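You operate a simulated robot arm through the tools that you are given. There is no shell and no other tool. Be economical: measure what you need, move in short steps, check, and stop when the job is done.

The job below is to be done with a simulated two-armed robot. You get a single attempt, and the scene is never put back.

JOB
Wipe up the spill on the top of the steel bench with the cloth and put it back.

Only the result counts: the job must be done as asked and must still hold three seconds after the hand-in. Knocking over, shifting, dropping, spilling or breaking anything else fails it. Flat cloth is picked up by pressing the open fingertips on it (5 to 10 N) and closing them slowly along it; thin cloth reads only 2 to 8 mm in the jaws.

ROBOT AND FRAMES
Two 7-joint arms with two-finger grippers on one trunk, on a base that drives. Base frame: it is fixed to the floor where the robot stands at the start and does not move with it; the origin is under the middle of the robot, x ahead of it, y to its left, z up; the surface under the hand at the start is at about z = 860. Lengths are in mm, angles in rad, forces in N, time in s.
The left shoulder is at the start at [26, 216, 1205], the right one opposite. With the tool pointing down near the work surface each hand reaches from about 100 to 760 mm from the robot's upright axis, wherever it stands, measured 20 degrees to its own side. Payload 2.2 kg a hand.
Tool frame (each hand has its own): the origin (TCP) lies between the finger pads and is the grasp point; the fingertips stand 19 mm ahead of it; z points along the fingers, y is the line along which they close. Largest opening 116 mm; the body of the gripper starts 70 mm behind the TCP.
Orientation is that of the tool frame in the base frame, as a unit quaternion [w, x, y, z]. With the fingers straight down and closing along the base's y, the tool's x points along the base's -x, its y along +y and its z along -z.

CONTROLS
- The arms move only by the tool nudge_tool. It takes "left_increments", "right_increments" or both (then of equal length, played together; a hand with none holds still); each is a list of rows, each an object of numbers (a shift or turn left out is 0, a gripper value left out holds the last): "dx", "dy", "dz": the shift along the tool's x, y, z in mm; "rx", "ry", "rz": the turn, a rotation vector about the tool's x, y, z in rad; "gripper": the finger opening in mm, from 0 to 116. In form: [{"dx": .., "dy": .., "dz": .., "rx": .., "ry": .., "rz": .., "gripper": ..}, ...]. A call has 1 to 12 rows; each row is the pose to reach, as a shift and turn from the pose commanded when the call began, along the tool's axes at that moment. Each row takes 0.2 s and may step no farther than 50 mm and 0.15 rad from the row before; otherwise, or with a gripper value out of range, the whole call is refused. Where a pose cannot be reached the arm comes as near as it can. A force on the tool above 40 N (or 10 N above the force at the start of the call, whichever is more), or a blocked arm, ends the call early, and 0.2 s more pass. Each finger halts on what it meets, pressing with about 22 N; the grip force reading is that of the motor and also rises with nothing between the fingers. The clock runs only during rows and for 0.2 s after the last one: add rows that repeat a pose to give the fingers time. The reply holds the time, the measured pose of the TCP, the force on the tool along the base axes, the opening and the grip force, in the units named above and with some noise, with the torque about the TCP (base axes, N m) and any sound that the robot's microphone picked up.
- Cameras (640 x 400 px; columns grow to the right, rows downward): "scene" is now at [124.8, 23.2, 1364.6]; the picture's right is [0.25, -0.97, -0.00], its down [-0.65, -0.17, -0.74] and it looks along [0.72, 0.19, -0.67] (base axes); focal length 296 px, centre (320, 200). "left" rides on the left gripper at [69, 15, -97] in its tool frame; the picture's right is [-0.21, 0.98, 0.00], its down [-0.76, -0.17, -0.63] and it looks along [-0.62, -0.14, 0.77] (tool axes); focal length 251 px, centre (320, 200). "right" rides on the right gripper at [69, -15, -96] in its tool frame; the picture's right is [0.22, 0.98, 0.00], its down [-0.76, 0.17, -0.63] and it looks along [-0.62, 0.14, 0.77] (tool axes); focal length 251 px, centre (320, 200). There is no depth. A picture from a camera that has moved, and an enlarged one, comes with that camera's place and axes in the base frame and with its lens.
- camera(camera): a new picture of that camera. It takes no simulated time.
- raise_lower(by): slides the trunk up (or, below 0, down) by that many mm; the arms and the scene camera ride with it, the base frame stays. It gives what a move gives, with no picture.
- steer(legs): drives the robot by 1 to 6 legs, each [ahead, left, turn to the left] in mm, mm and rad, along the robot's own axes; the way and the turn of a leg run together, so that a leg with both is an arc; at most 1500 mm and 3.142 rad a leg. The arms and the cameras ride along, it lands a little off, and it stops where it bumps. It gives what a move gives.
- head_to(pan, tilt): turns the head with the scene camera to pan (to the left, within 1.396 rad either way) and tilt (down, from -0.506 to 1.204), counted from straight ahead of the robot. It gives what a move gives.
- enlarge(camera, box): a new picture of the part [left, top, right, bottom] of that camera's present view, enlarged. It takes no simulated time.
- close_job(): hands the job in; it is judged then, once.

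Work in short steps. Places have to be worked out from the pictures, the camera data and where the tool is seen: move nearer, look again, correct. Check each grasp and each placing, and mend what went wrong. You have 120 turns and 92 pictures in all, those below and enlarged ones among them. Open the grippers and draw the arms clear of the work before you hand the job in, unless the task says otherwise; then end with one line.

The tools are called after "Request:" as a command line: name --argument value ..., lists and objects as JSON in quotes. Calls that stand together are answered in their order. nudge_tool: Moves the arms, as the interface text tells. Its arguments: {"type":"object","properties":{"left_increments":{"type":"array"},"right_increments":{"type":"array"}},"required":[]} The other tools are called the same way: raise_lower (by) slides the trunk up or down; steer (legs) drives the base; head_to (pan, tilt) turns the head that bears the scene camera; camera (camera) takes a picture; enlarge (camera, box) takes an enlarged picture of a part of a camera's view; close_job () hands the job in.

At the start:

```text
time_s: 0.0
left_ee_pos: [578.6, 310.7, 1076.6]
left_tool_rot: [-0.001, 0.0, 1.0, 0.0]
left_force: [0.2, -0.8, -0.1]
left_wrist_torque: [-0.01, -0.06, -0.01]
left_finger_gap: 115.6
left_grasp_force: 0.1
right_ee_pos: [534.4, -163.7, 1065.0]
right_tool_rot: [0.0, -0.001, 1.0, 0.0]
right_force: [-0.5, -0.7, -0.2]
right_wrist_torque: [-0.04, 0.01, -0.02]
right_finger_gap: 115.9
right_grasp_force: 0.1
trunk travel left (down, up): [-350.0, 140.0]
robot x, y, heading: [6.2, 3.1, 0.003]
head pan, tilt: [0.255, 0.73]
```

scene: 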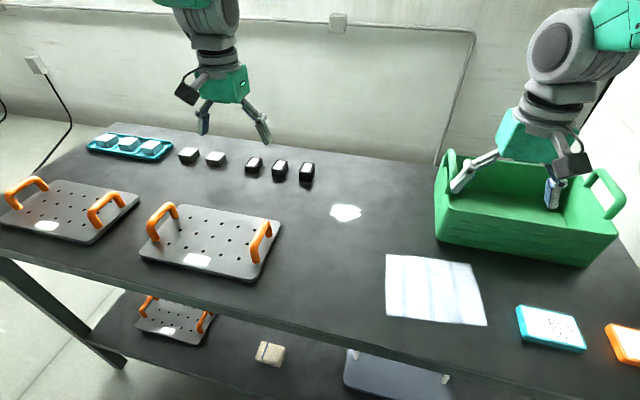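
right: 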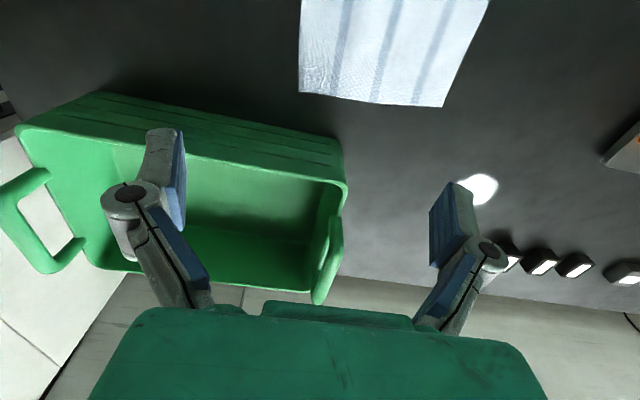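
left: 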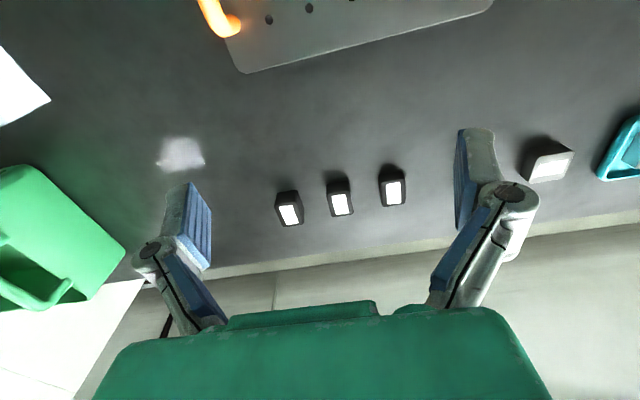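

I'll look closer at the spill and the cloth before moving.

Request:
enlarge --camera "scene" --box '[300, 180, 500, 340]'

Request:
enlarge --camera "left" --box '[100, 90, 300, 230]'

```text
2.50 times, centred on (400, 260) of scene
camera zoom: at [124.8, 23.2, 1364.6], right [0.25, -0.97, 0.0], down [-0.65, -0.17, -0.74], along [0.72, 0.19, -0.67], focal length 739 px, centre (120, 50)
```

zoom: 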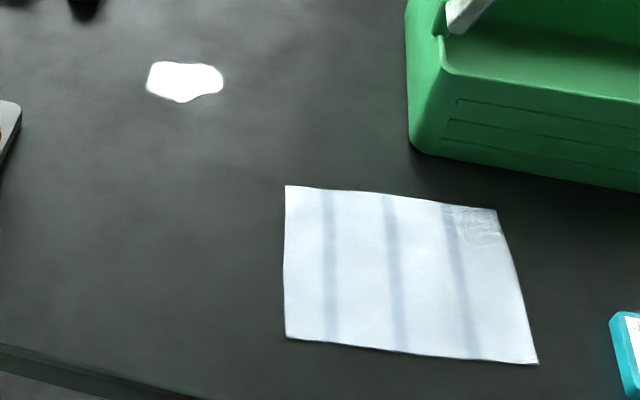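

```text
2.86 times, centred on (200, 160) of left
camera zoom: at [508.7, 326.3, 1176.0], right [0.21, 0.98, 0.0], down [0.76, -0.17, 0.63], along [0.62, -0.14, -0.78], focal length 718 px, centre (663, 314)
```

zoom: 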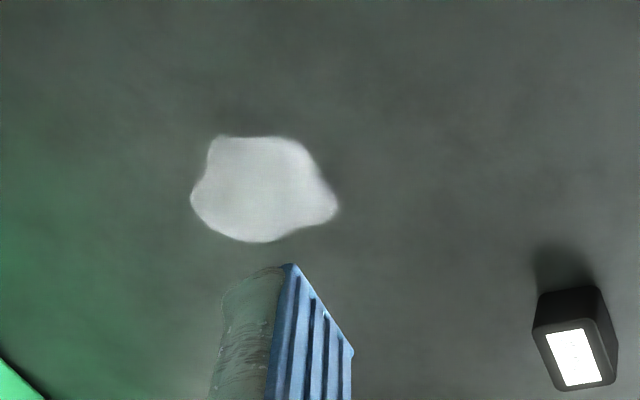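

Spill centre is about [640, 95], roughly 75 x 60 mm. The cloth's centre is about [478, -105], with corners near [534,-15], [557,-183], [427,-197] and [395,-27]. I bring the right hand over the cloth's centre, narrow its fingers, and start down.

Request:
nudge_tool --right_increments '[{"dx": 28, "dy": 30, "gripper": 60}, {"dx": 56, "dy": 59}, {"dx": 56, "dy": 59, "dz": 45}, {"dx": 56, "dy": 59, "dz": 90}, {"dx": 56, "dy": 59, "dz": 130}, {"dx": 56, "dy": 59, "dz": 150}, {"dx": 56, "dy": 59, "dz": 150}]'

```text
time_s: 1.6
left_ee_pos: [574.4, 311.6, 1079.7]
left_tool_rot: [0.001, 0.0, 1.0, -0.001]
left_force: [-0.5, 0.4, 0.0]
left_wrist_torque: [0.0, -0.04, -0.03]
left_finger_gap: 116.0
left_grasp_force: 0.0
right_ee_pos: [476.6, -103.1, 918.5]
right_tool_rot: [0.002, 0.0, 1.0, -0.001]
right_force: [-0.6, -0.3, 0.5]
right_wrist_torque: [0.02, -0.02, -0.01]
right_finger_gap: 59.8
right_grasp_force: 0.1
trunk travel left (down, up): [-350.0, 140.0]
robot x, y, heading: [2.1, 0.5, 0.0]
head pan, tilt: [0.255, 0.73]
```

The hand is at [477,-103,918]. I check it against the cloth.

Request:
camera --camera "scene"

Request:
camera --camera "right"

```text
86 pictures are left
camera scene: at [124.3, 25.5, 1364.6], right [0.25, -0.97, 0.0], down [-0.65, -0.17, -0.74], along [0.72, 0.19, -0.67], focal length 296 px, centre (320, 200)
```

scene: 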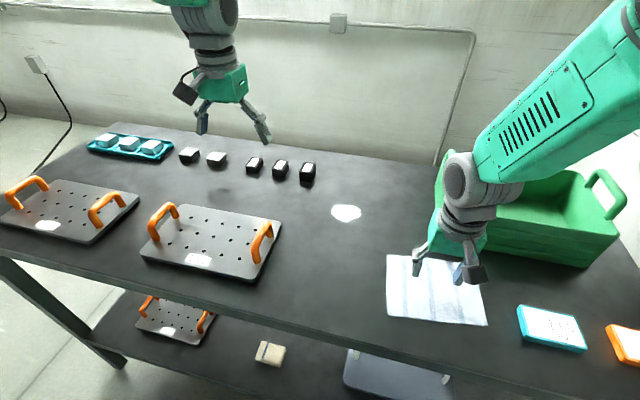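

```text
85 pictures are left
camera right: at [407.2, -118.1, 1015.6], right [-0.22, 0.98, 0.0], down [0.75, 0.17, 0.64], along [0.62, 0.14, -0.77], focal length 251 px, centre (320, 200)
```

right: 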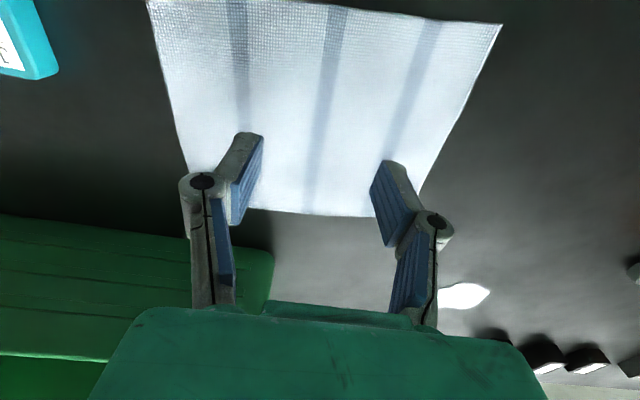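

The fingers are over the cloth. I go down slowly, watching for contact at TCP z of about 880.

Request:
nudge_tool --right_increments '[{"dz": 15}, {"dz": 28}, {"dz": 33}, {"dz": 36}, {"dz": 36}]'

```text
time_s: 2.8
left_ee_pos: [574.8, 311.5, 1080.5]
left_tool_rot: [0.001, 0.0, 1.0, -0.001]
left_force: [0.0, 0.3, -0.1]
left_wrist_torque: [0.0, 0.03, -0.01]
left_finger_gap: 115.9
left_grasp_force: 0.2
right_ee_pos: [476.2, -104.2, 881.7]
right_tool_rot: [0.002, 0.0, 1.0, 0.0]
right_force: [0.5, 0.5, 0.0]
right_wrist_torque: [0.01, 0.02, -0.01]
right_finger_gap: 60.0
right_grasp_force: 0.1
trunk travel left (down, up): [-350.0, 140.0]
robot x, y, heading: [2.6, 0.6, 0.001]
head pan, tilt: [0.255, 0.73]
```

No contact yet, so I creep on by 1–4 mm.

Request:
nudge_tool --right_increments '[{"dz": 1.5}, {"dz": 3}, {"dz": 3}]'

```text
time_s: 3.6
left_ee_pos: [572.2, 312.1, 1080.6]
left_tool_rot: [0.001, 0.0, 1.0, -0.001]
left_force: [0.0, 0.0, -0.3]
left_wrist_torque: [-0.01, 0.0, -0.01]
left_finger_gap: 116.2
left_grasp_force: 0.1
right_ee_pos: [474.8, -104.2, 880.1]
right_tool_rot: [0.004, 0.001, 1.0, 0.0]
right_force: [0.2, -0.4, 13.9]
right_wrist_torque: [-0.01, 0.07, -0.01]
right_finger_gap: 58.7
right_grasp_force: 0.1
trunk travel left (down, up): [-350.0, 140.0]
robot x, y, heading: [1.6, 1.4, 0.004]
head pan, tilt: [0.255, 0.73]
```

Contact with 13.9 N, a bit too much. I ease back 0.8 mm.

Request:
nudge_tool --right_increments '[{"dz": -0.8}, {"dz": -0.8}]'

```text
time_s: 4.2
left_ee_pos: [572.7, 310.7, 1080.5]
left_tool_rot: [0.002, 0.0, 1.0, -0.001]
left_force: [-0.2, 0.7, -0.1]
left_wrist_torque: [0.01, 0.04, 0.04]
left_finger_gap: 115.8
left_grasp_force: 0.0
right_ee_pos: [474.7, -104.4, 879.6]
right_tool_rot: [0.002, 0.0, 1.0, 0.0]
right_force: [0.3, 0.0, 13.4]
right_wrist_torque: [-0.02, 0.05, 0.0]
right_finger_gap: 59.1
right_grasp_force: 5.6
trunk travel left (down, up): [-350.0, 140.0]
robot x, y, heading: [0.5, 2.2, 0.001]
head pan, tilt: [0.255, 0.73]
```

Still 13 N, so I ease 1.5 mm further.

Request:
nudge_tool --right_increments '[{"dz": -1.5}, {"dz": -1.5}]'

```text
time_s: 4.8
left_ee_pos: [574.0, 311.5, 1080.5]
left_tool_rot: [0.002, 0.0, 1.0, 0.0]
left_force: [0.2, 0.4, -0.5]
left_wrist_torque: [-0.01, -0.01, 0.01]
left_finger_gap: 116.0
left_grasp_force: 0.1
right_ee_pos: [474.9, -104.7, 879.9]
right_tool_rot: [0.001, 0.001, 1.0, -0.001]
right_force: [-0.2, -0.7, 6.0]
right_wrist_torque: [-0.05, 0.01, 0.01]
right_finger_gap: 59.9
right_grasp_force: 0.5
trunk travel left (down, up): [-350.0, 140.0]
robot x, y, heading: [1.7, 0.4, 0.001]
head pan, tilt: [0.255, 0.73]
```

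Contact is now 6 N. I close slowly along the cloth.

Request:
nudge_tool --right_increments '[{"gripper": 55, "dz": 0.2}, {"gripper": 50, "dz": 0.2}, {"gripper": 45, "dz": 0.2}, {"gripper": 40, "dz": 0.2}, {"gripper": 35, "dz": 0.2}, {"gripper": 30, "dz": 0.2}, {"gripper": 25, "dz": 0.2}, {"gripper": 20, "dz": 0.2}, {"gripper": 15, "dz": 0.2}, {"gripper": 10, "dz": 0.2}, {"gripper": 5, "dz": 0.2}, {"gripper": 0, "dz": 0.2}]'

```text
time_s: 7.4
left_ee_pos: [573.8, 310.7, 1081.0]
left_tool_rot: [0.001, -0.001, 1.0, 0.0]
left_force: [0.3, -0.6, 0.3]
left_wrist_torque: [-0.03, 0.01, 0.02]
left_finger_gap: 116.1
left_grasp_force: 0.1
right_ee_pos: [474.5, -104.1, 881.0]
right_tool_rot: [0.002, 0.0, 1.0, 0.0]
right_force: [-0.6, -0.2, 2.2]
right_wrist_torque: [-0.02, 0.04, -0.02]
right_finger_gap: 4.0
right_grasp_force: 21.8
trunk travel left (down, up): [-350.0, 140.0]
robot x, y, heading: [2.8, -0.4, 0.001]
head pan, tilt: [0.255, 0.73]
```

The gap reads 4 mm with 22 N of grip, which suggests cloth in the jaws. I lift a little and look.

Request:
nudge_tool --right_increments '[{"dz": -20}, {"dz": -50}, {"dz": -80}, {"dz": -80}]'

Request:
camera --camera "scene"

Request:
camera --camera "right"

```text
time_s: 8.4
left_ee_pos: [574.7, 311.4, 1079.2]
left_tool_rot: [0.001, 0.0, 1.0, 0.001]
left_force: [0.2, -0.6, 0.1]
left_wrist_torque: [-0.01, 0.0, -0.01]
left_finger_gap: 116.0
left_grasp_force: 0.1
right_ee_pos: [477.0, -103.7, 960.4]
right_tool_rot: [0.002, -0.001, 1.0, 0.0]
right_force: [0.2, -0.2, -0.6]
right_wrist_torque: [-0.01, -0.02, 0.02]
right_finger_gap: 3.9
right_grasp_force: 22.5
trunk travel left (down, up): [-350.0, 140.0]
robot x, y, heading: [0.8, 0.3, 0.001]
head pan, tilt: [0.255, 0.73]
```

```text
84 pictures are left
camera scene: at [125.0, 24.1, 1364.5], right [0.25, -0.97, 0.0], down [-0.65, -0.17, -0.74], along [0.72, 0.19, -0.67], focal length 296 px, centre (320, 200)
```

scene: 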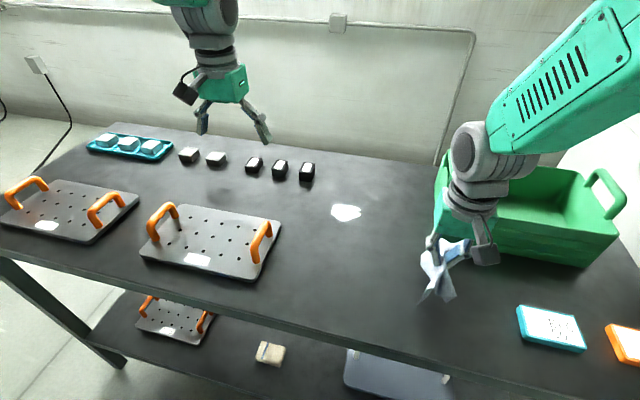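

```text
83 pictures are left
camera right: at [407.5, -118.2, 1057.7], right [-0.22, 0.98, 0.0], down [0.75, 0.17, 0.63], along [0.62, 0.14, -0.77], focal length 251 px, centre (320, 200)
```

right: 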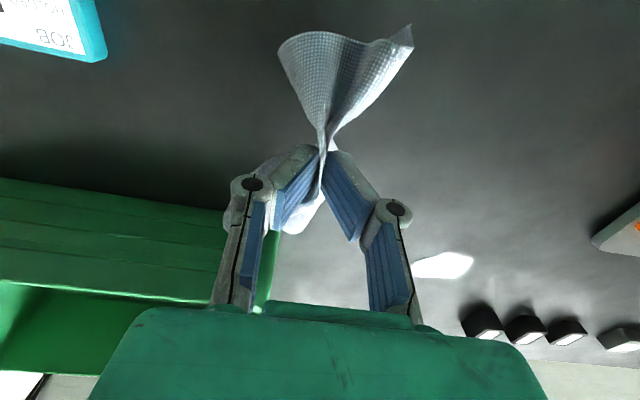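

The cloth is held near its middle and hangs free. I carry it left first, clear of the bin, then forward to just above the spill.

Request:
nudge_tool --right_increments '[{"dy": 45}, {"dy": 90}, {"dy": 140}, {"dy": 180}, {"dy": 199, "dx": -40}, {"dy": 199, "dx": -85}, {"dy": 199, "dx": -130}, {"dy": 199, "dx": -163}, {"dy": 199, "dx": -163}]'

Request:
camera --camera "right"

Request:
camera --camera "scene"

```text
time_s: 10.4
left_ee_pos: [573.2, 310.6, 1079.6]
left_tool_rot: [0.001, 0.0, 1.0, -0.001]
left_force: [0.3, 0.3, 0.0]
left_wrist_torque: [0.0, 0.0, 0.01]
left_finger_gap: 115.9
left_grasp_force: 0.1
right_ee_pos: [607.1, 93.5, 960.7]
right_tool_rot: [0.002, 0.0, 1.0, -0.002]
right_force: [0.2, 0.5, -0.5]
right_wrist_torque: [0.02, -0.02, 0.02]
right_finger_gap: 3.9
right_grasp_force: 21.9
right hand out of reach, approached as far as the arm can: row 8, 9
trunk travel left (down, up): [-350.0, 140.0]
robot x, y, heading: [1.9, 1.2, 0.002]
head pan, tilt: [0.255, 0.73]
```

```text
82 pictures are left
camera right: at [536.7, 78.2, 1057.4], right [-0.21, 0.98, 0.0], down [0.75, 0.17, 0.63], along [0.62, 0.13, -0.77], focal length 251 px, centre (320, 200)
```

right: 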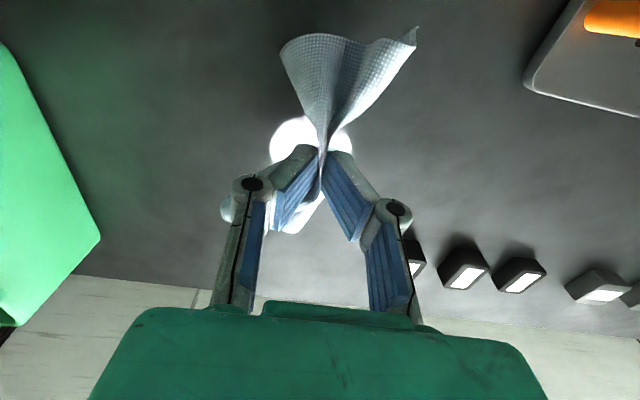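

```text
81 pictures are left
camera scene: at [125.0, 24.9, 1364.5], right [0.25, -0.97, 0.0], down [-0.65, -0.17, -0.74], along [0.72, 0.19, -0.67], focal length 296 px, centre (320, 200)
```

scene: 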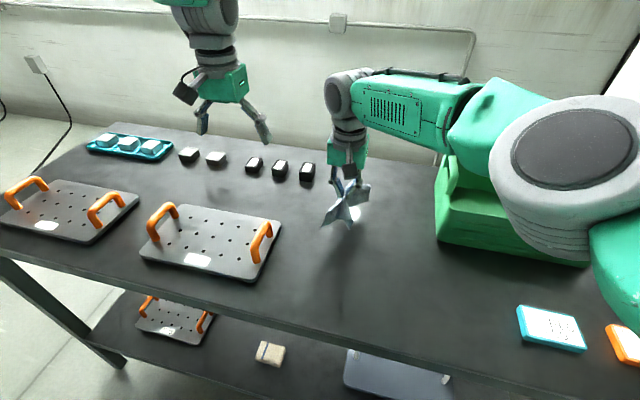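

The right arm runs out of reach at x ≈ 607. I bring it back, then drive the base left 180 mm so the spill falls well inside its range.

Request:
nudge_tool --right_increments '[{"dx": 40}, {"dx": 85}, {"dx": 125, "dy": -20}, {"dx": 125, "dy": -65}, {"dx": 125, "dy": -110}, {"dx": 125, "dy": -155}, {"dx": 125, "dy": -180}]'

Request:
steer --legs '[[0, 180, 0]]'

```text
time_s: 12.0
left_ee_pos: [574.9, 310.3, 1079.8]
left_tool_rot: [0.001, 0.0, 1.0, 0.001]
left_force: [-0.2, -0.3, -0.6]
left_wrist_torque: [-0.01, -0.01, -0.01]
left_finger_gap: 115.9
left_grasp_force: 0.1
right_ee_pos: [481.1, -88.2, 959.2]
right_tool_rot: [0.002, 0.0, 1.0, -0.001]
right_force: [-0.1, 0.3, -0.7]
right_wrist_torque: [0.01, 0.01, 0.0]
right_finger_gap: 3.8
right_grasp_force: 22.3
trunk travel left (down, up): [-350.0, 140.0]
robot x, y, heading: [1.7, 1.3, 0.002]
head pan, tilt: [0.255, 0.73]
```

```text
time_s: 13.5
left_ee_pos: [573.6, 478.1, 1082.1]
left_tool_rot: [0.002, -0.001, 1.0, 0.005]
left_force: [0.7, 0.2, 0.4]
left_wrist_torque: [0.05, 0.0, -0.01]
left_finger_gap: 116.0
left_grasp_force: 0.2
right_ee_pos: [479.6, 80.7, 958.9]
right_tool_rot: [0.002, 0.0, 1.0, 0.005]
right_force: [-0.2, -0.9, -0.3]
right_wrist_torque: [0.04, 0.02, 0.01]
right_finger_gap: 3.7
right_grasp_force: 21.9
trunk travel left (down, up): [-350.0, 140.0]
robot x, y, heading: [-2.8, 181.2, 0.003]
head pan, tilt: [0.255, 0.73]
```

The hand now reads [480, 81]. I move forward over the spill and check with pictures.

Request:
nudge_tool --right_increments '[{"dx": -45}, {"dx": -85}, {"dx": -115}, {"dx": -125}, {"dx": -125}]'

Request:
camera --camera "right"

Request:
camera --camera "scene"

```text
time_s: 14.7
left_ee_pos: [569.4, 519.9, 1074.2]
left_tool_rot: [0.003, -0.002, 1.0, -0.013]
left_force: [-0.5, 1.7, -1.0]
left_wrist_torque: [-0.16, -0.04, 0.0]
left_finger_gap: 116.0
left_grasp_force: 0.1
right_ee_pos: [603.6, 119.5, 964.2]
right_tool_rot: [0.004, -0.002, 1.0, -0.012]
right_force: [-0.4, 1.2, 0.3]
right_wrist_torque: [-0.12, 0.0, 0.01]
right_finger_gap: 3.5
right_grasp_force: 21.9
trunk travel left (down, up): [-350.0, 140.0]
robot x, y, heading: [-1.2, 182.7, 0.004]
head pan, tilt: [0.255, 0.73]
```

```text
80 pictures are left
camera right: at [532.9, 105.7, 1062.0], right [-0.22, 0.98, -0.02], down [0.75, 0.18, 0.63], along [0.62, 0.12, -0.77], focal length 251 px, centre (320, 200)
```

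right: 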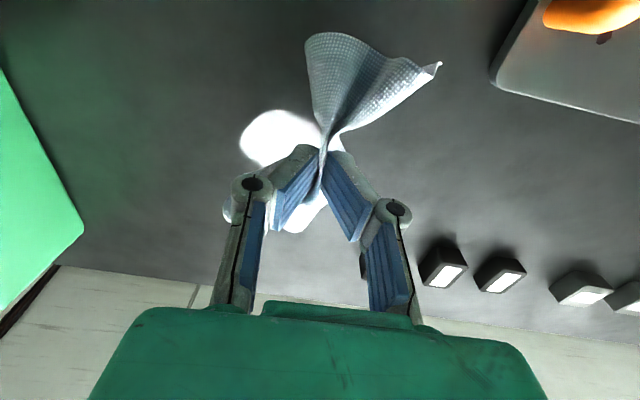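

```text
79 pictures are left
camera scene: at [125.1, 234.3, 1363.7], right [0.26, -0.97, 0.02], down [-0.65, -0.19, -0.74], along [0.72, 0.18, -0.67], focal length 296 px, centre (320, 200)
```

scene: 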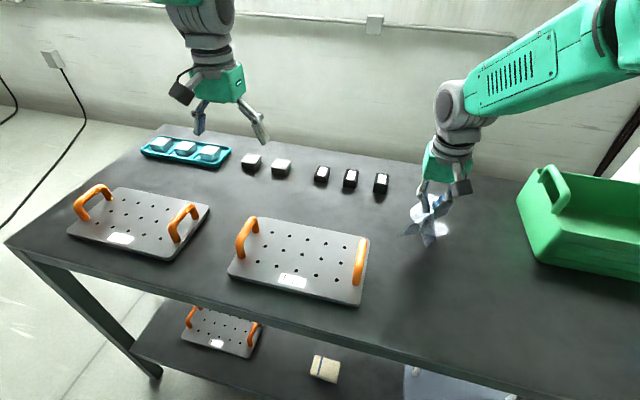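

The trunk is swaying after the drive, so I let it settle with still rows and read again.

Request:
nudge_tool --right_increments '[{"dz": 0}, {"dz": 0}, {"dz": 0}, {"dz": 0}, {"dz": 0}, {"dz": 0}, {"dz": 0}, {"dz": 0}, {"dz": 0}, {"dz": 0}]'

Request:
camera --camera "scene"

```text
time_s: 16.9
left_ee_pos: [569.8, 472.9, 1084.6]
left_tool_rot: [0.003, 0.002, 1.0, 0.006]
left_force: [0.4, -1.5, 0.2]
left_wrist_torque: [0.13, 0.02, -0.03]
left_finger_gap: 115.9
left_grasp_force: 0.2
right_ee_pos: [603.4, 76.6, 962.2]
right_tool_rot: [0.003, 0.002, 1.0, 0.005]
right_force: [-0.5, -1.7, 0.1]
right_wrist_torque: [0.12, 0.03, 0.0]
right_finger_gap: 3.7
right_grasp_force: 21.4
trunk travel left (down, up): [-350.0, 140.0]
robot x, y, heading: [-0.5, 176.1, -0.001]
head pan, tilt: [0.255, 0.73]
```

```text
78 pictures are left
camera scene: at [125.0, 172.7, 1364.7], right [0.25, -0.97, -0.02], down [-0.65, -0.15, -0.75], along [0.72, 0.2, -0.67], focal length 296 px, centre (320, 200)
```

scene: 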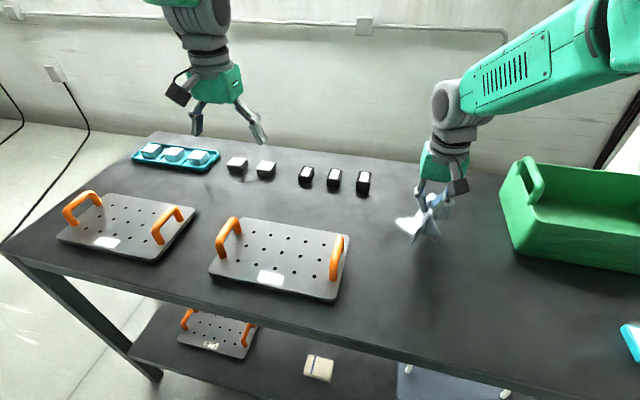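

It is still swaying by about ±20 mm sideways, so I wait longer.

Request:
nudge_tool --right_increments '[{"dz": 0}, {"dz": 0}, {"dz": 0}, {"dz": 0}, {"dz": 0}, {"dz": 0}, {"dz": 0}, {"dz": 0}, {"dz": 0}, {"dz": 0}, {"dz": 0}, {"dz": 0}]'

Request:
nudge_tool --right_increments '[{"dz": 0}, {"dz": 0}, {"dz": 0}, {"dz": 0}, {"dz": 0}, {"dz": 0}, {"dz": 0}, {"dz": 0}, {"dz": 0}, {"dz": 0}, {"dz": 0}, {"dz": 0}]'

Request:
nudge_tool --right_increments '[{"dz": 0}]'

Request:
nudge_tool --right_increments '[{"dz": 0}]'

```text
time_s: 19.5
left_ee_pos: [569.4, 473.5, 1085.4]
left_tool_rot: [0.003, 0.002, 1.0, 0.006]
left_force: [0.4, -0.1, -0.4]
left_wrist_torque: [0.09, 0.02, -0.02]
left_finger_gap: 116.0
left_grasp_force: 0.0
right_ee_pos: [604.4, 77.2, 963.0]
right_tool_rot: [0.004, 0.001, 1.0, 0.004]
right_force: [0.4, -1.0, 0.5]
right_wrist_torque: [0.04, 0.03, 0.02]
right_finger_gap: 3.5
right_grasp_force: 22.0
trunk travel left (down, up): [-350.0, 140.0]
robot x, y, heading: [-6.6, 175.4, 0.001]
head pan, tilt: [0.255, 0.73]
```

```text
time_s: 22.1
left_ee_pos: [570.5, 476.0, 1083.6]
left_tool_rot: [0.004, 0.001, 1.0, 0.005]
left_force: [0.5, -0.5, 0.4]
left_wrist_torque: [0.03, 0.01, -0.07]
left_finger_gap: 116.1
left_grasp_force: 0.2
right_ee_pos: [603.1, 80.4, 962.7]
right_tool_rot: [0.003, 0.001, 1.0, 0.003]
right_force: [0.5, -0.9, -0.5]
right_wrist_torque: [0.05, 0.01, 0.0]
right_finger_gap: 3.8
right_grasp_force: 21.8
trunk travel left (down, up): [-350.0, 140.0]
robot x, y, heading: [-1.8, 174.9, 0.004]
head pan, tilt: [0.255, 0.73]
```

```text
time_s: 22.5
left_ee_pos: [569.7, 513.4, 1077.2]
left_tool_rot: [0.003, -0.001, 1.0, -0.009]
left_force: [0.4, 1.0, 0.0]
left_wrist_torque: [-0.06, 0.0, -0.02]
left_finger_gap: 116.0
left_grasp_force: 0.0
right_ee_pos: [603.5, 112.3, 963.6]
right_tool_rot: [0.004, -0.001, 1.0, -0.009]
right_force: [0.1, 0.5, -0.3]
right_wrist_torque: [-0.03, -0.01, 0.0]
right_finger_gap: 3.4
right_grasp_force: 21.8
trunk travel left (down, up): [-350.0, 140.0]
robot x, y, heading: [-2.1, 181.6, 0.005]
head pan, tilt: [0.255, 0.73]
```

```text
time_s: 22.9
left_ee_pos: [570.4, 480.8, 1083.1]
left_tool_rot: [0.003, 0.002, 1.0, 0.002]
left_force: [0.0, -0.2, 0.3]
left_wrist_torque: [0.09, -0.03, 0.0]
left_finger_gap: 115.8
left_grasp_force: 0.0
right_ee_pos: [603.7, 82.7, 962.8]
right_tool_rot: [0.004, 0.001, 1.0, 0.002]
right_force: [-0.5, -0.3, -0.7]
right_wrist_torque: [0.08, -0.02, 0.0]
right_finger_gap: 3.5
right_grasp_force: 22.2
trunk travel left (down, up): [-350.0, 140.0]
robot x, y, heading: [-1.3, 179.3, -0.001]
head pan, tilt: [0.255, 0.73]
```

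Slowly decaying (about ±16 mm, period about 0.8 s). I keep waiting.

Request:
nudge_tool --right_increments '[{"dz": 0}, {"dz": 0}, {"dz": 0}, {"dz": 0}, {"dz": 0}, {"dz": 0}, {"dz": 0}, {"dz": 0}, {"dz": 0}, {"dz": 0}, {"dz": 0}, {"dz": 0}]'

Request:
nudge_tool --right_increments '[{"dz": 0}, {"dz": 0}, {"dz": 0}, {"dz": 0}, {"dz": 0}, {"dz": 0}, {"dz": 0}, {"dz": 0}, {"dz": 0}, {"dz": 0}, {"dz": 0}, {"dz": 0}]'

Request:
nudge_tool --right_increments '[{"dz": 0}, {"dz": 0}, {"dz": 0}, {"dz": 0}, {"dz": 0}, {"dz": 0}, {"dz": 0}, {"dz": 0}, {"dz": 0}, {"dz": 0}, {"dz": 0}, {"dz": 0}]'

Request:
nudge_tool --right_increments '[{"dz": 0}, {"dz": 0}, {"dz": 0}, {"dz": 0}, {"dz": 0}, {"dz": 0}, {"dz": 0}, {"dz": 0}, {"dz": 0}, {"dz": 0}, {"dz": 0}, {"dz": 0}]'

Request:
nudge_tool --right_increments '[{"dz": 0}]'

```text
time_s: 25.5
left_ee_pos: [571.5, 487.3, 1083.9]
left_tool_rot: [0.003, 0.001, 1.0, 0.0]
left_force: [-0.6, -0.4, -0.4]
left_wrist_torque: [0.03, 0.04, -0.01]
left_finger_gap: 115.9
left_grasp_force: 0.0
right_ee_pos: [603.5, 87.9, 963.3]
right_tool_rot: [0.003, 0.0, 1.0, 0.0]
right_force: [-0.1, -0.7, -0.9]
right_wrist_torque: [0.0, -0.01, 0.01]
right_finger_gap: 3.8
right_grasp_force: 22.0
trunk travel left (down, up): [-350.0, 140.0]
robot x, y, heading: [1.7, 172.6, 0.001]
head pan, tilt: [0.255, 0.73]
```

```text
time_s: 28.1
left_ee_pos: [571.2, 492.4, 1081.3]
left_tool_rot: [0.003, 0.0, 1.0, -0.002]
left_force: [0.2, 0.0, -0.3]
left_wrist_torque: [0.04, 0.02, -0.02]
left_finger_gap: 116.1
left_grasp_force: 0.1
right_ee_pos: [603.9, 94.7, 963.5]
right_tool_rot: [0.004, 0.0, 1.0, -0.002]
right_force: [-0.1, 0.1, -0.5]
right_wrist_torque: [0.01, -0.02, 0.01]
right_finger_gap: 3.5
right_grasp_force: 22.1
trunk travel left (down, up): [-350.0, 140.0]
robot x, y, heading: [-2.6, 180.4, 0.007]
head pan, tilt: [0.255, 0.73]
```

```text
time_s: 30.7
left_ee_pos: [570.8, 497.0, 1079.2]
left_tool_rot: [0.003, 0.0, 1.0, -0.004]
left_force: [0.2, -0.4, -0.2]
left_wrist_torque: [0.01, -0.01, -0.01]
left_finger_gap: 116.0
left_grasp_force: 0.1
right_ee_pos: [603.1, 98.4, 962.4]
right_tool_rot: [0.004, 0.001, 1.0, -0.004]
right_force: [-0.2, 0.3, -0.3]
right_wrist_torque: [-0.01, 0.02, -0.01]
right_finger_gap: 3.9
right_grasp_force: 21.8
trunk travel left (down, up): [-350.0, 140.0]
robot x, y, heading: [1.7, 178.5, 0.002]
head pan, tilt: [0.255, 0.73]
```

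```text
time_s: 33.3
left_ee_pos: [569.8, 497.3, 1079.4]
left_tool_rot: [0.004, 0.0, 1.0, -0.004]
left_force: [-0.2, -0.3, -0.8]
left_wrist_torque: [-0.02, 0.04, 0.0]
left_finger_gap: 116.0
left_grasp_force: 0.1
right_ee_pos: [604.1, 96.8, 963.8]
right_tool_rot: [0.004, 0.0, 1.0, -0.003]
right_force: [0.8, -0.4, 0.1]
right_wrist_torque: [-0.03, -0.02, -0.02]
right_finger_gap: 3.7
right_grasp_force: 22.1
trunk travel left (down, up): [-350.0, 140.0]
robot x, y, heading: [1.0, 174.9, 0.001]
head pan, tilt: [0.255, 0.73]
```

```text
time_s: 33.7
left_ee_pos: [570.5, 495.9, 1081.1]
left_tool_rot: [0.004, 0.0, 1.0, -0.004]
left_force: [-0.4, -0.6, 0.4]
left_wrist_torque: [-0.02, -0.01, 0.01]
left_finger_gap: 115.5
left_grasp_force: 0.1
right_ee_pos: [603.1, 96.0, 963.6]
right_tool_rot: [0.002, -0.001, 1.0, -0.004]
right_force: [0.4, 0.2, 0.8]
right_wrist_torque: [-0.01, 0.02, 0.01]
right_finger_gap: 3.5
right_grasp_force: 21.8
trunk travel left (down, up): [-350.0, 140.0]
robot x, y, heading: [1.8, 176.0, 0.005]
head pan, tilt: [0.255, 0.73]
```

Settled at [603, 96, 963]. I go forward to x≈640 and lower until the cloth bunch nears the surface.

Request:
nudge_tool --right_increments '[{"dx": -37}, {"dx": -37}, {"dx": -37, "dz": 30}, {"dx": -37, "dz": 55}, {"dx": -37, "dz": 70}, {"dx": -37, "dz": 76}, {"dx": -37, "dz": 76}, {"dx": -37, "dz": 76}]'

Request:
camera --camera "right"

```text
time_s: 35.5
left_ee_pos: [570.7, 496.0, 1081.0]
left_tool_rot: [0.003, 0.0, 1.0, -0.003]
left_force: [-0.3, 0.3, 0.2]
left_wrist_torque: [-0.02, 0.0, 0.03]
left_finger_gap: 115.9
left_grasp_force: 0.1
right_ee_pos: [637.8, 95.6, 887.9]
right_tool_rot: [0.003, 0.0, 1.0, -0.004]
right_force: [0.3, -0.3, 0.7]
right_wrist_torque: [-0.02, 0.02, 0.0]
right_finger_gap: 3.5
right_grasp_force: 22.4
trunk travel left (down, up): [-350.0, 140.0]
robot x, y, heading: [2.0, 175.6, 0.003]
head pan, tilt: [0.255, 0.73]
```

```text
77 pictures are left
camera right: at [568.6, 80.8, 984.4], right [-0.22, 0.98, -0.01], down [0.75, 0.17, 0.64], along [0.62, 0.13, -0.77], focal length 251 px, centre (320, 200)
```

right: 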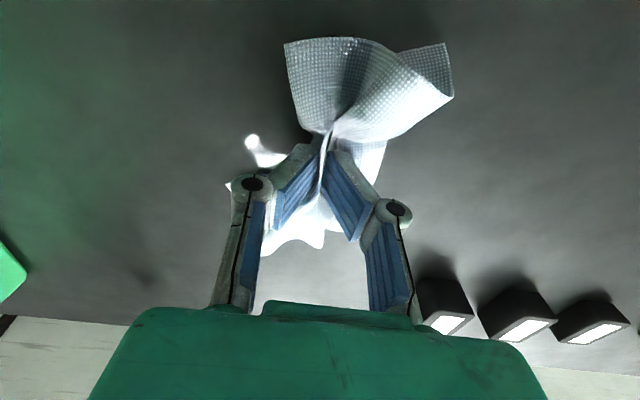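

The cloth is spread over the spill, with part of the spill visible at its right. I press down lightly.

Request:
nudge_tool --right_increments '[{"dz": 4}, {"dz": 6.5}, {"dz": 6.5}]'

```text
time_s: 36.3
left_ee_pos: [569.8, 496.6, 1080.6]
left_tool_rot: [0.004, 0.0, 1.0, -0.004]
left_force: [0.3, -0.1, -0.3]
left_wrist_torque: [0.0, 0.02, 0.0]
left_finger_gap: 115.9
left_grasp_force: 0.1
right_ee_pos: [639.3, 95.2, 880.9]
right_tool_rot: [0.004, 0.0, 1.0, -0.004]
right_force: [1.4, -0.8, 11.5]
right_wrist_torque: [0.04, -0.05, -0.01]
right_finger_gap: 3.4
right_grasp_force: 21.6
trunk travel left (down, up): [-350.0, 140.0]
robot x, y, heading: [2.6, 180.4, 0.005]
head pan, tilt: [0.255, 0.73]
```

Pressing with about 11 N. I stroke along y with a slight ease-off, first in the middle and to the right.

Request:
nudge_tool --right_increments '[{"dy": -15, "dz": -0.8}, {"dy": -30, "dz": -0.8}, {"dy": -45, "dz": -0.8}, {"dy": -30, "dz": -0.8}, {"dy": -15, "dz": -0.8}, {"dy": 0, "dz": -0.8}, {"dy": 15, "dz": -0.8}, {"dy": 30, "dz": -0.8}, {"dy": 45, "dz": -0.8}, {"dy": 30, "dz": -0.8}, {"dy": 15, "dz": -0.8}, {"dy": 0, "dz": -0.8}]'

Request:
camera --camera "right"

```text
time_s: 38.9
left_ee_pos: [569.8, 493.3, 1081.5]
left_tool_rot: [0.003, 0.0, 1.0, -0.003]
left_force: [0.5, 0.4, -0.6]
left_wrist_torque: [-0.03, -0.02, -0.02]
left_finger_gap: 116.1
left_grasp_force: 0.0
right_ee_pos: [639.2, 94.6, 880.9]
right_tool_rot: [0.003, 0.001, 1.0, -0.003]
right_force: [0.2, 2.6, 11.0]
right_wrist_torque: [0.16, -0.06, 0.05]
right_finger_gap: 3.8
right_grasp_force: 22.1
trunk travel left (down, up): [-350.0, 140.0]
robot x, y, heading: [-0.6, 176.5, 0.002]
head pan, tilt: [0.255, 0.73]
```

```text
76 pictures are left
camera right: at [568.1, 79.8, 978.5], right [-0.21, 0.98, -0.01], down [0.75, 0.17, 0.64], along [0.62, 0.13, -0.77], focal length 251 px, centre (320, 200)
```

right: 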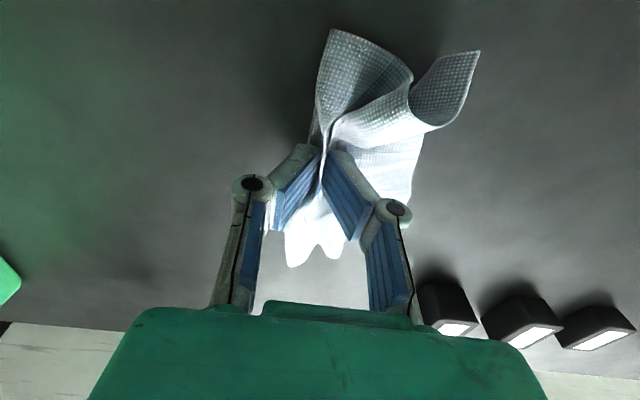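

The visible part of the spill is gone. I wipe the near strip and then the far strip.

Request:
nudge_tool --right_increments '[{"dx": 12}, {"dx": 24}, {"dx": 24, "dy": -18}, {"dx": 24, "dy": -36}, {"dx": 24, "dy": -45}, {"dx": 24, "dy": -25}, {"dx": 24, "dy": -5}, {"dx": 24, "dy": 15}, {"dx": 24, "dy": 35}, {"dx": 24, "dy": 45}, {"dx": 12, "dy": 25}, {"dx": 0, "dy": 0}]'

Request:
nudge_tool --right_increments '[{"dx": -12}, {"dx": -26}, {"dx": -26, "dy": -18}, {"dx": -26, "dy": -36}, {"dx": -26, "dy": -45}, {"dx": -26, "dy": -25}, {"dx": -26, "dy": -5}, {"dx": -26, "dy": 15}, {"dx": -26, "dy": 35}, {"dx": -26, "dy": 45}, {"dx": -12, "dy": 25}, {"dx": 0, "dy": 0}]'

Request:
nudge_tool --right_increments '[{"dz": -10}, {"dz": -40}, {"dz": -75}, {"dz": -75, "dx": 40}, {"dz": -75, "dx": 80}, {"dz": -75, "dx": 110}, {"dz": -75, "dx": 110}]'

Request:
camera --camera "right"

Request:
camera --camera "scene"

```text
time_s: 41.5
left_ee_pos: [570.9, 495.3, 1080.7]
left_tool_rot: [0.004, -0.001, 1.0, -0.002]
left_force: [0.0, -0.6, -0.7]
left_wrist_torque: [0.02, 0.01, -0.01]
left_finger_gap: 116.1
left_grasp_force: 0.1
right_ee_pos: [639.7, 95.1, 880.6]
right_tool_rot: [0.004, 0.0, 1.0, -0.003]
right_force: [0.1, 1.9, 4.3]
right_wrist_torque: [0.07, -0.06, 0.0]
right_finger_gap: 3.8
right_grasp_force: 22.0
trunk travel left (down, up): [-350.0, 140.0]
robot x, y, heading: [-1.6, 178.9, 0.003]
head pan, tilt: [0.255, 0.73]
```

```text
time_s: 44.1
left_ee_pos: [571.7, 494.4, 1080.7]
left_tool_rot: [0.004, 0.0, 1.0, -0.003]
left_force: [0.5, 0.0, -0.2]
left_wrist_torque: [0.01, 0.02, 0.02]
left_finger_gap: 116.0
left_grasp_force: 0.0
right_ee_pos: [640.6, 96.2, 883.2]
right_tool_rot: [0.002, 0.0, 1.0, -0.002]
right_force: [0.4, 0.3, 0.7]
right_wrist_torque: [0.05, -0.02, 0.01]
right_finger_gap: 3.8
right_grasp_force: 21.8
trunk travel left (down, up): [-350.0, 140.0]
robot x, y, heading: [-1.3, 176.8, 0.003]
head pan, tilt: [0.255, 0.73]
```

```text
time_s: 45.7
left_ee_pos: [570.3, 494.7, 1078.8]
left_tool_rot: [0.003, 0.0, 1.0, -0.002]
left_force: [0.1, 0.3, -0.5]
left_wrist_torque: [0.01, 0.02, 0.01]
left_finger_gap: 116.0
left_grasp_force: 0.0
right_ee_pos: [528.9, 97.6, 956.2]
right_tool_rot: [0.003, -0.001, 1.0, -0.003]
right_force: [-0.7, -0.7, 0.0]
right_wrist_torque: [-0.01, 0.02, 0.0]
right_finger_gap: 3.6
right_grasp_force: 22.1
trunk travel left (down, up): [-350.0, 140.0]
robot x, y, heading: [-0.0, 177.0, -0.003]
head pan, tilt: [0.255, 0.73]
```

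```text
75 pictures are left
camera right: at [457.5, 83.6, 1053.0], right [-0.22, 0.98, -0.01], down [0.75, 0.17, 0.64], along [0.62, 0.13, -0.77], focal length 251 px, centre (320, 200)
```

right: 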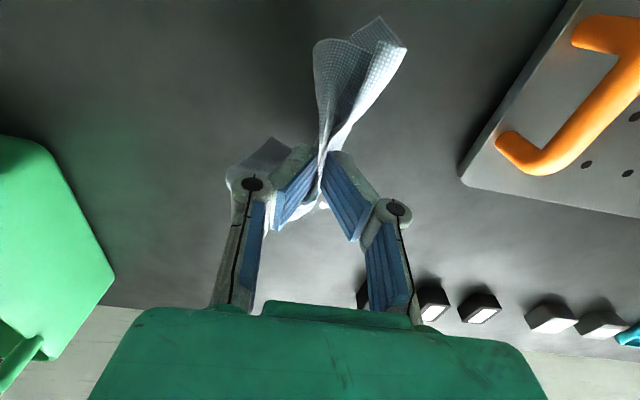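

```text
74 pictures are left
camera scene: at [125.0, 202.6, 1364.5], right [0.25, -0.97, 0.0], down [-0.65, -0.17, -0.74], along [0.72, 0.19, -0.67], focal length 296 px, centre (320, 200)
```

scene: 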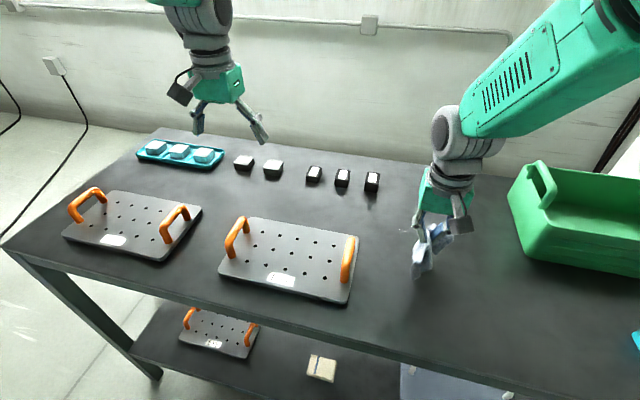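

No spill is visible around the hand, and the scene view is blocked only by the gripper. I carry the cloth back to above its original place and then inspect the wiped spot.

Request:
nudge_tool --right_increments '[{"dx": 40}, {"dx": 53, "dy": -35}, {"dx": 53, "dy": -75}, {"dx": 53, "dy": -115}, {"dx": 53, "dy": -155}, {"dx": 53, "dy": -185}, {"dx": 53, "dy": -202}, {"dx": 53, "dy": -202}, {"dx": 53, "dy": -202}]'

Request:
camera --camera "scene"

Request:
enlarge --camera "scene" --box '[340, 170, 500, 270]'

```text
time_s: 47.7
left_ee_pos: [570.2, 496.0, 1080.3]
left_tool_rot: [0.003, 0.0, 1.0, -0.003]
left_force: [0.3, -0.5, 1.2]
left_wrist_torque: [0.02, 0.01, 0.0]
left_finger_gap: 116.1
left_grasp_force: 0.0
right_ee_pos: [474.5, -104.7, 955.7]
right_tool_rot: [0.003, -0.001, 1.0, -0.002]
right_force: [-0.3, 0.2, 0.6]
right_wrist_torque: [-0.02, 0.03, 0.02]
right_finger_gap: 3.8
right_grasp_force: 21.4
trunk travel left (down, up): [-350.0, 140.0]
robot x, y, heading: [4.8, 176.5, 0.0]
head pan, tilt: [0.255, 0.73]
```

```text
73 pictures are left
camera scene: at [124.5, 200.9, 1364.6], right [0.25, -0.97, 0.0], down [-0.65, -0.17, -0.74], along [0.72, 0.19, -0.67], focal length 296 px, centre (320, 200)
```

scene: 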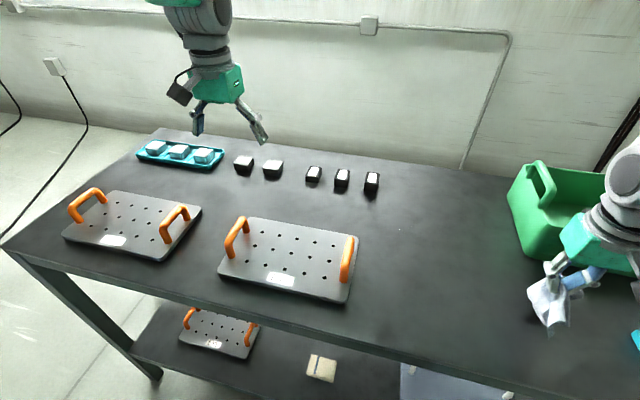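

```text
4.00 times, centred on (420, 220) of scene
camera zoom: at [124.5, 200.9, 1364.6], right [0.25, -0.97, 0.0], down [-0.65, -0.17, -0.74], along [0.72, 0.19, -0.67], focal length 1183 px, centre (-80, 120)
```

zoom: 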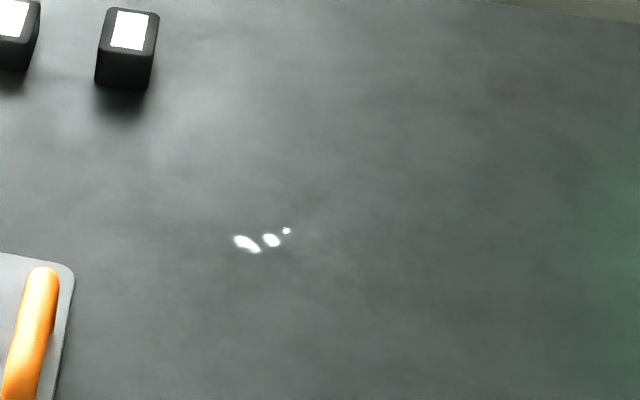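

Small remnants are left: droplets from about [612,137] to [627,115]. I return and wipe there.

Request:
nudge_tool --right_increments '[{"dy": 45}, {"dy": 90}, {"dy": 135}, {"dy": 180}, {"dy": 220}, {"dy": 229, "dx": -40}, {"dy": 229, "dx": -85}, {"dy": 229, "dx": -125}, {"dy": 229, "dx": -145}, {"dy": 229, "dx": -145, "dz": 40}, {"dy": 229, "dx": -145, "dz": 65}, {"dy": 229, "dx": -145, "dz": 65}]'

Request:
nudge_tool --right_increments '[{"dz": 5}, {"dz": 9.5}, {"dz": 9.5}]'

```text
time_s: 50.3
left_ee_pos: [569.5, 496.1, 1081.3]
left_tool_rot: [0.004, 0.0, 1.0, -0.003]
left_force: [0.0, 0.3, 0.5]
left_wrist_torque: [-0.02, 0.05, 0.02]
left_finger_gap: 116.0
left_grasp_force: 0.1
right_ee_pos: [624.7, 124.5, 890.1]
right_tool_rot: [0.003, -0.001, 1.0, -0.003]
right_force: [-0.4, 0.8, 0.1]
right_wrist_torque: [-0.02, -0.01, 0.0]
right_finger_gap: 3.6
right_grasp_force: 21.9
trunk travel left (down, up): [-350.0, 140.0]
robot x, y, heading: [-3.2, 175.0, 0.004]
head pan, tilt: [0.255, 0.73]
```

```text
time_s: 51.1
left_ee_pos: [569.4, 495.3, 1079.4]
left_tool_rot: [0.003, 0.0, 1.0, -0.004]
left_force: [0.1, 0.9, -0.5]
left_wrist_torque: [0.03, 0.03, 0.0]
left_finger_gap: 115.9
left_grasp_force: 0.0
right_ee_pos: [622.7, 125.0, 881.8]
right_tool_rot: [0.003, 0.0, 1.0, -0.004]
right_force: [-0.1, -0.2, 3.4]
right_wrist_torque: [0.04, 0.0, -0.01]
right_finger_gap: 3.6
right_grasp_force: 21.8
trunk travel left (down, up): [-350.0, 140.0]
robot x, y, heading: [-3.7, 178.1, 0.002]
head pan, tilt: [0.255, 0.73]
```

Light contact at 3.4 N. I scrub a bit firmer over the droplets in two passes.

Request:
nudge_tool --right_increments '[{"dz": 1, "dx": -12}, {"dz": 1, "dx": -12, "dy": 18}, {"dz": 1, "dx": -12, "dy": 0}, {"dz": 1, "dx": -12, "dy": -22}, {"dz": 1, "dx": -2, "dy": -22}, {"dz": 1, "dx": -2, "dy": 0}, {"dz": 1, "dx": -2, "dy": 22}, {"dz": 1, "dx": 10, "dy": 22}, {"dz": 1, "dx": 10, "dy": 0}, {"dz": 1, "dx": 10, "dy": -22}, {"dz": 1, "dx": 20, "dy": -15}, {"dz": 1, "dx": 20, "dy": 0}]'

Request:
nudge_tool --right_increments '[{"dy": 18}, {"dy": 22, "dx": -12}, {"dy": 22, "dx": -30}, {"dy": 10, "dx": -40}, {"dy": 10, "dx": -20}, {"dy": 10, "dx": 0}, {"dy": 0, "dx": 0}, {"dy": 0, "dx": -20}, {"dy": 0, "dx": -40}, {"dy": -15, "dx": -40}, {"dy": -15, "dx": -20}, {"dy": -15, "dx": 0}]'

Request:
nudge_tool --right_increments '[{"dz": -20}, {"dz": -50}, {"dz": -76}, {"dz": -76, "dx": 40}, {"dz": -76, "dx": 80}, {"dz": -76, "dx": 120}, {"dz": -76, "dx": 120, "dy": -45}, {"dz": -76, "dx": 120, "dy": -90}, {"dz": -76, "dx": 120, "dy": -135}, {"dz": -76, "dx": 120, "dy": -170}, {"dz": -76, "dx": 120, "dy": -190}, {"dz": -76, "dx": 120, "dy": -190}]'

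Request:
enlarge --camera "scene" --box '[340, 170, 500, 270]'

```text
time_s: 53.7
left_ee_pos: [570.6, 499.5, 1078.3]
left_tool_rot: [0.003, 0.0, 1.0, -0.004]
left_force: [0.1, 0.5, 0.1]
left_wrist_torque: [0.01, 0.02, 0.01]
left_finger_gap: 116.0
left_grasp_force: 0.1
right_ee_pos: [601.8, 124.4, 882.6]
right_tool_rot: [0.003, 0.0, 1.0, -0.004]
right_force: [-0.7, 0.1, 1.6]
right_wrist_torque: [-0.01, -0.02, 0.03]
right_finger_gap: 3.6
right_grasp_force: 22.8
trunk travel left (down, up): [-350.0, 140.0]
robot x, y, heading: [0.2, 179.2, 0.001]
head pan, tilt: [0.255, 0.73]
```

```text
time_s: 56.3
left_ee_pos: [570.3, 495.8, 1079.9]
left_tool_rot: [0.004, 0.001, 1.0, -0.004]
left_force: [0.0, 0.4, 0.4]
left_wrist_torque: [-0.02, 0.01, 0.03]
left_finger_gap: 115.9
left_grasp_force: 0.0
right_ee_pos: [601.1, 107.6, 880.5]
right_tool_rot: [0.004, 0.0, 1.0, -0.003]
right_force: [1.8, -0.7, 3.7]
right_wrist_torque: [0.01, -0.02, 0.01]
right_finger_gap: 3.6
right_grasp_force: 21.6
trunk travel left (down, up): [-350.0, 140.0]
robot x, y, heading: [-2.0, 173.4, 0.002]
head pan, tilt: [0.255, 0.73]
```

```text
time_s: 58.9
left_ee_pos: [569.2, 495.6, 1079.8]
left_tool_rot: [0.003, -0.001, 1.0, -0.003]
left_force: [-0.2, 1.0, -0.2]
left_wrist_torque: [-0.02, -0.02, 0.0]
left_finger_gap: 116.1
left_grasp_force: 0.0
right_ee_pos: [481.4, -82.9, 958.5]
right_tool_rot: [0.004, -0.001, 1.0, -0.003]
right_force: [-0.1, 0.6, -1.0]
right_wrist_torque: [-0.07, 0.0, 0.01]
right_finger_gap: 3.7
right_grasp_force: 22.0
trunk travel left (down, up): [-350.0, 140.0]
robot x, y, heading: [0.3, 178.1, -0.003]
head pan, tilt: [0.255, 0.73]
```

```text
4.00 times, centred on (420, 220) of scene
camera zoom: at [124.3, 201.1, 1364.6], right [0.25, -0.97, 0.0], down [-0.65, -0.17, -0.74], along [0.72, 0.19, -0.67], focal length 1183 px, centre (-80, 120)
```

zoom: 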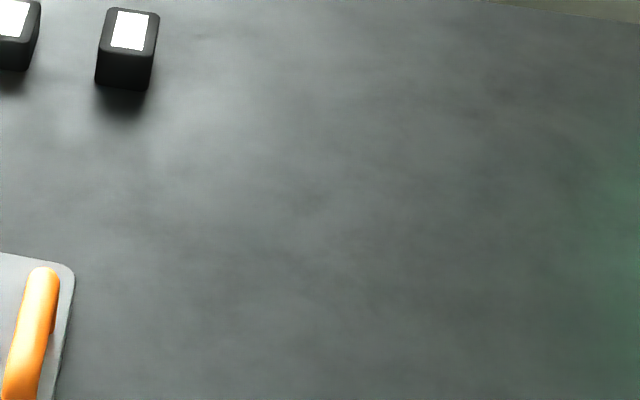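

The bench top is clean there. Now I centre over the cloth's original place, lower to light contact, and check how it drapes.

Request:
nudge_tool --right_increments '[{"dx": 6, "dy": -21}, {"dx": 6, "dy": -21}, {"dx": 6, "dy": -21, "dz": 20}, {"dx": 6, "dy": -21, "dz": 40}, {"dx": 6, "dy": -21, "dz": 55}, {"dx": 6, "dy": -21, "dz": 68}, {"dx": 6, "dy": -21, "dz": 75}, {"dx": 6, "dy": -21, "dz": 75}]'

Request:
camera --camera "right"

Request:
head_to --pan -0.4 --tilt 0.73

Request:
camera --camera "scene"

```text
time_s: 60.7
left_ee_pos: [571.9, 495.8, 1080.3]
left_tool_rot: [0.004, 0.0, 1.0, -0.003]
left_force: [-1.1, -0.6, -0.8]
left_wrist_torque: [0.0, -0.02, 0.02]
left_finger_gap: 116.2
left_grasp_force: 0.1
right_ee_pos: [476.4, -103.7, 882.9]
right_tool_rot: [0.003, 0.0, 1.0, -0.003]
right_force: [-0.1, -0.6, 2.3]
right_wrist_torque: [-0.04, 0.04, -0.03]
right_finger_gap: 3.5
right_grasp_force: 21.8
trunk travel left (down, up): [-350.0, 140.0]
robot x, y, heading: [-3.3, 173.5, 0.002]
head pan, tilt: [0.255, 0.73]
```

```text
70 pictures are left
camera right: at [405.7, -118.8, 980.1], right [-0.22, 0.98, -0.01], down [0.75, 0.17, 0.64], along [0.62, 0.13, -0.77], focal length 251 px, centre (320, 200)
```

right: 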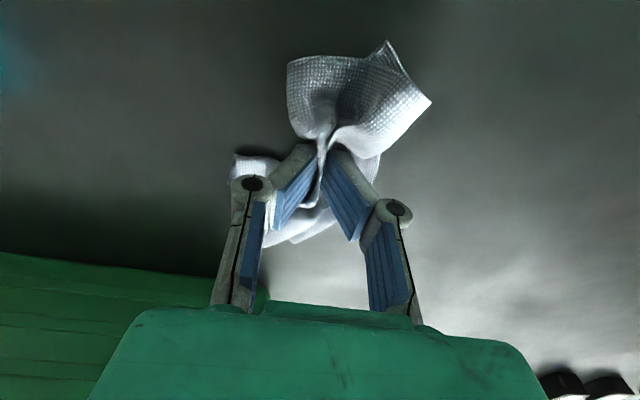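

```text
time_s: 61.7
left_ee_pos: [571.0, 496.7, 1080.2]
left_tool_rot: [0.003, 0.001, 1.0, -0.003]
left_force: [-1.0, -0.1, -0.4]
left_wrist_torque: [0.02, 0.0, -0.01]
left_finger_gap: 116.1
left_grasp_force: 0.1
right_ee_pos: [476.2, -102.7, 882.2]
right_tool_rot: [0.003, 0.0, 1.0, -0.004]
right_force: [-0.3, -0.8, 1.7]
right_wrist_torque: [-0.03, 0.0, -0.01]
right_finger_gap: 3.9
right_grasp_force: 21.6
trunk travel left (down, up): [-350.0, 140.0]
robot x, y, heading: [2.1, 178.5, 0.001]
head pan, tilt: [-0.4, 0.73]
```

```text
69 pictures are left
camera scene: at [120.6, 147.1, 1364.6], right [-0.39, -0.92, 0.0], down [-0.62, 0.26, -0.74], along [0.68, -0.29, -0.67], focal length 296 px, centre (320, 200)
```

scene: 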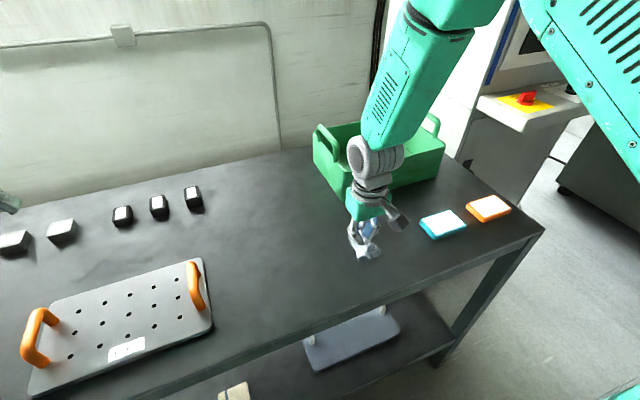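

The cloth drapes at its place. I press slightly and open slowly so the fingertips spread it back out.

Request:
nudge_tool --right_increments '[{"dz": 1.5}, {"dz": 1.5, "gripper": 8}, {"dz": 1.5, "gripper": 14}, {"dz": 1.5, "gripper": 20}, {"dz": 1.5, "gripper": 26}, {"dz": 1.5, "gripper": 32}, {"dz": 1.5, "gripper": 38}, {"dz": 1.5, "gripper": 44}, {"dz": 1.5, "gripper": 50}, {"dz": 1.5, "gripper": 56}, {"dz": 1.5, "gripper": 60}, {"dz": 1.5, "gripper": 60}]'

Request:
camera --camera "right"

```text
time_s: 64.3
left_ee_pos: [569.8, 495.5, 1080.3]
left_tool_rot: [0.003, 0.001, 1.0, -0.003]
left_force: [0.8, 0.0, 0.2]
left_wrist_torque: [0.0, 0.0, 0.01]
left_finger_gap: 115.9
left_grasp_force: 0.0
right_ee_pos: [475.3, -103.8, 881.3]
right_tool_rot: [0.003, 0.0, 1.0, -0.003]
right_force: [-0.4, -1.2, 1.3]
right_wrist_torque: [0.04, 0.02, 0.03]
right_finger_gap: 59.8
right_grasp_force: 0.0
trunk travel left (down, up): [-350.0, 140.0]
robot x, y, heading: [0.7, 176.5, 0.0]
head pan, tilt: [-0.4, 0.73]
```

```text
68 pictures are left
camera right: at [405.7, -118.7, 978.9], right [-0.22, 0.98, -0.01], down [0.75, 0.17, 0.64], along [0.62, 0.13, -0.77], focal length 251 px, centre (320, 200)
```

right: 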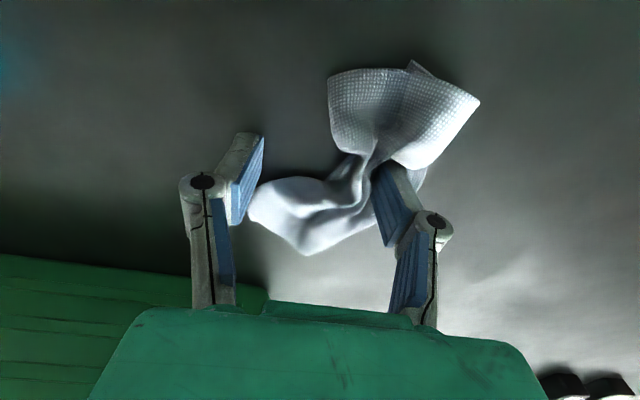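

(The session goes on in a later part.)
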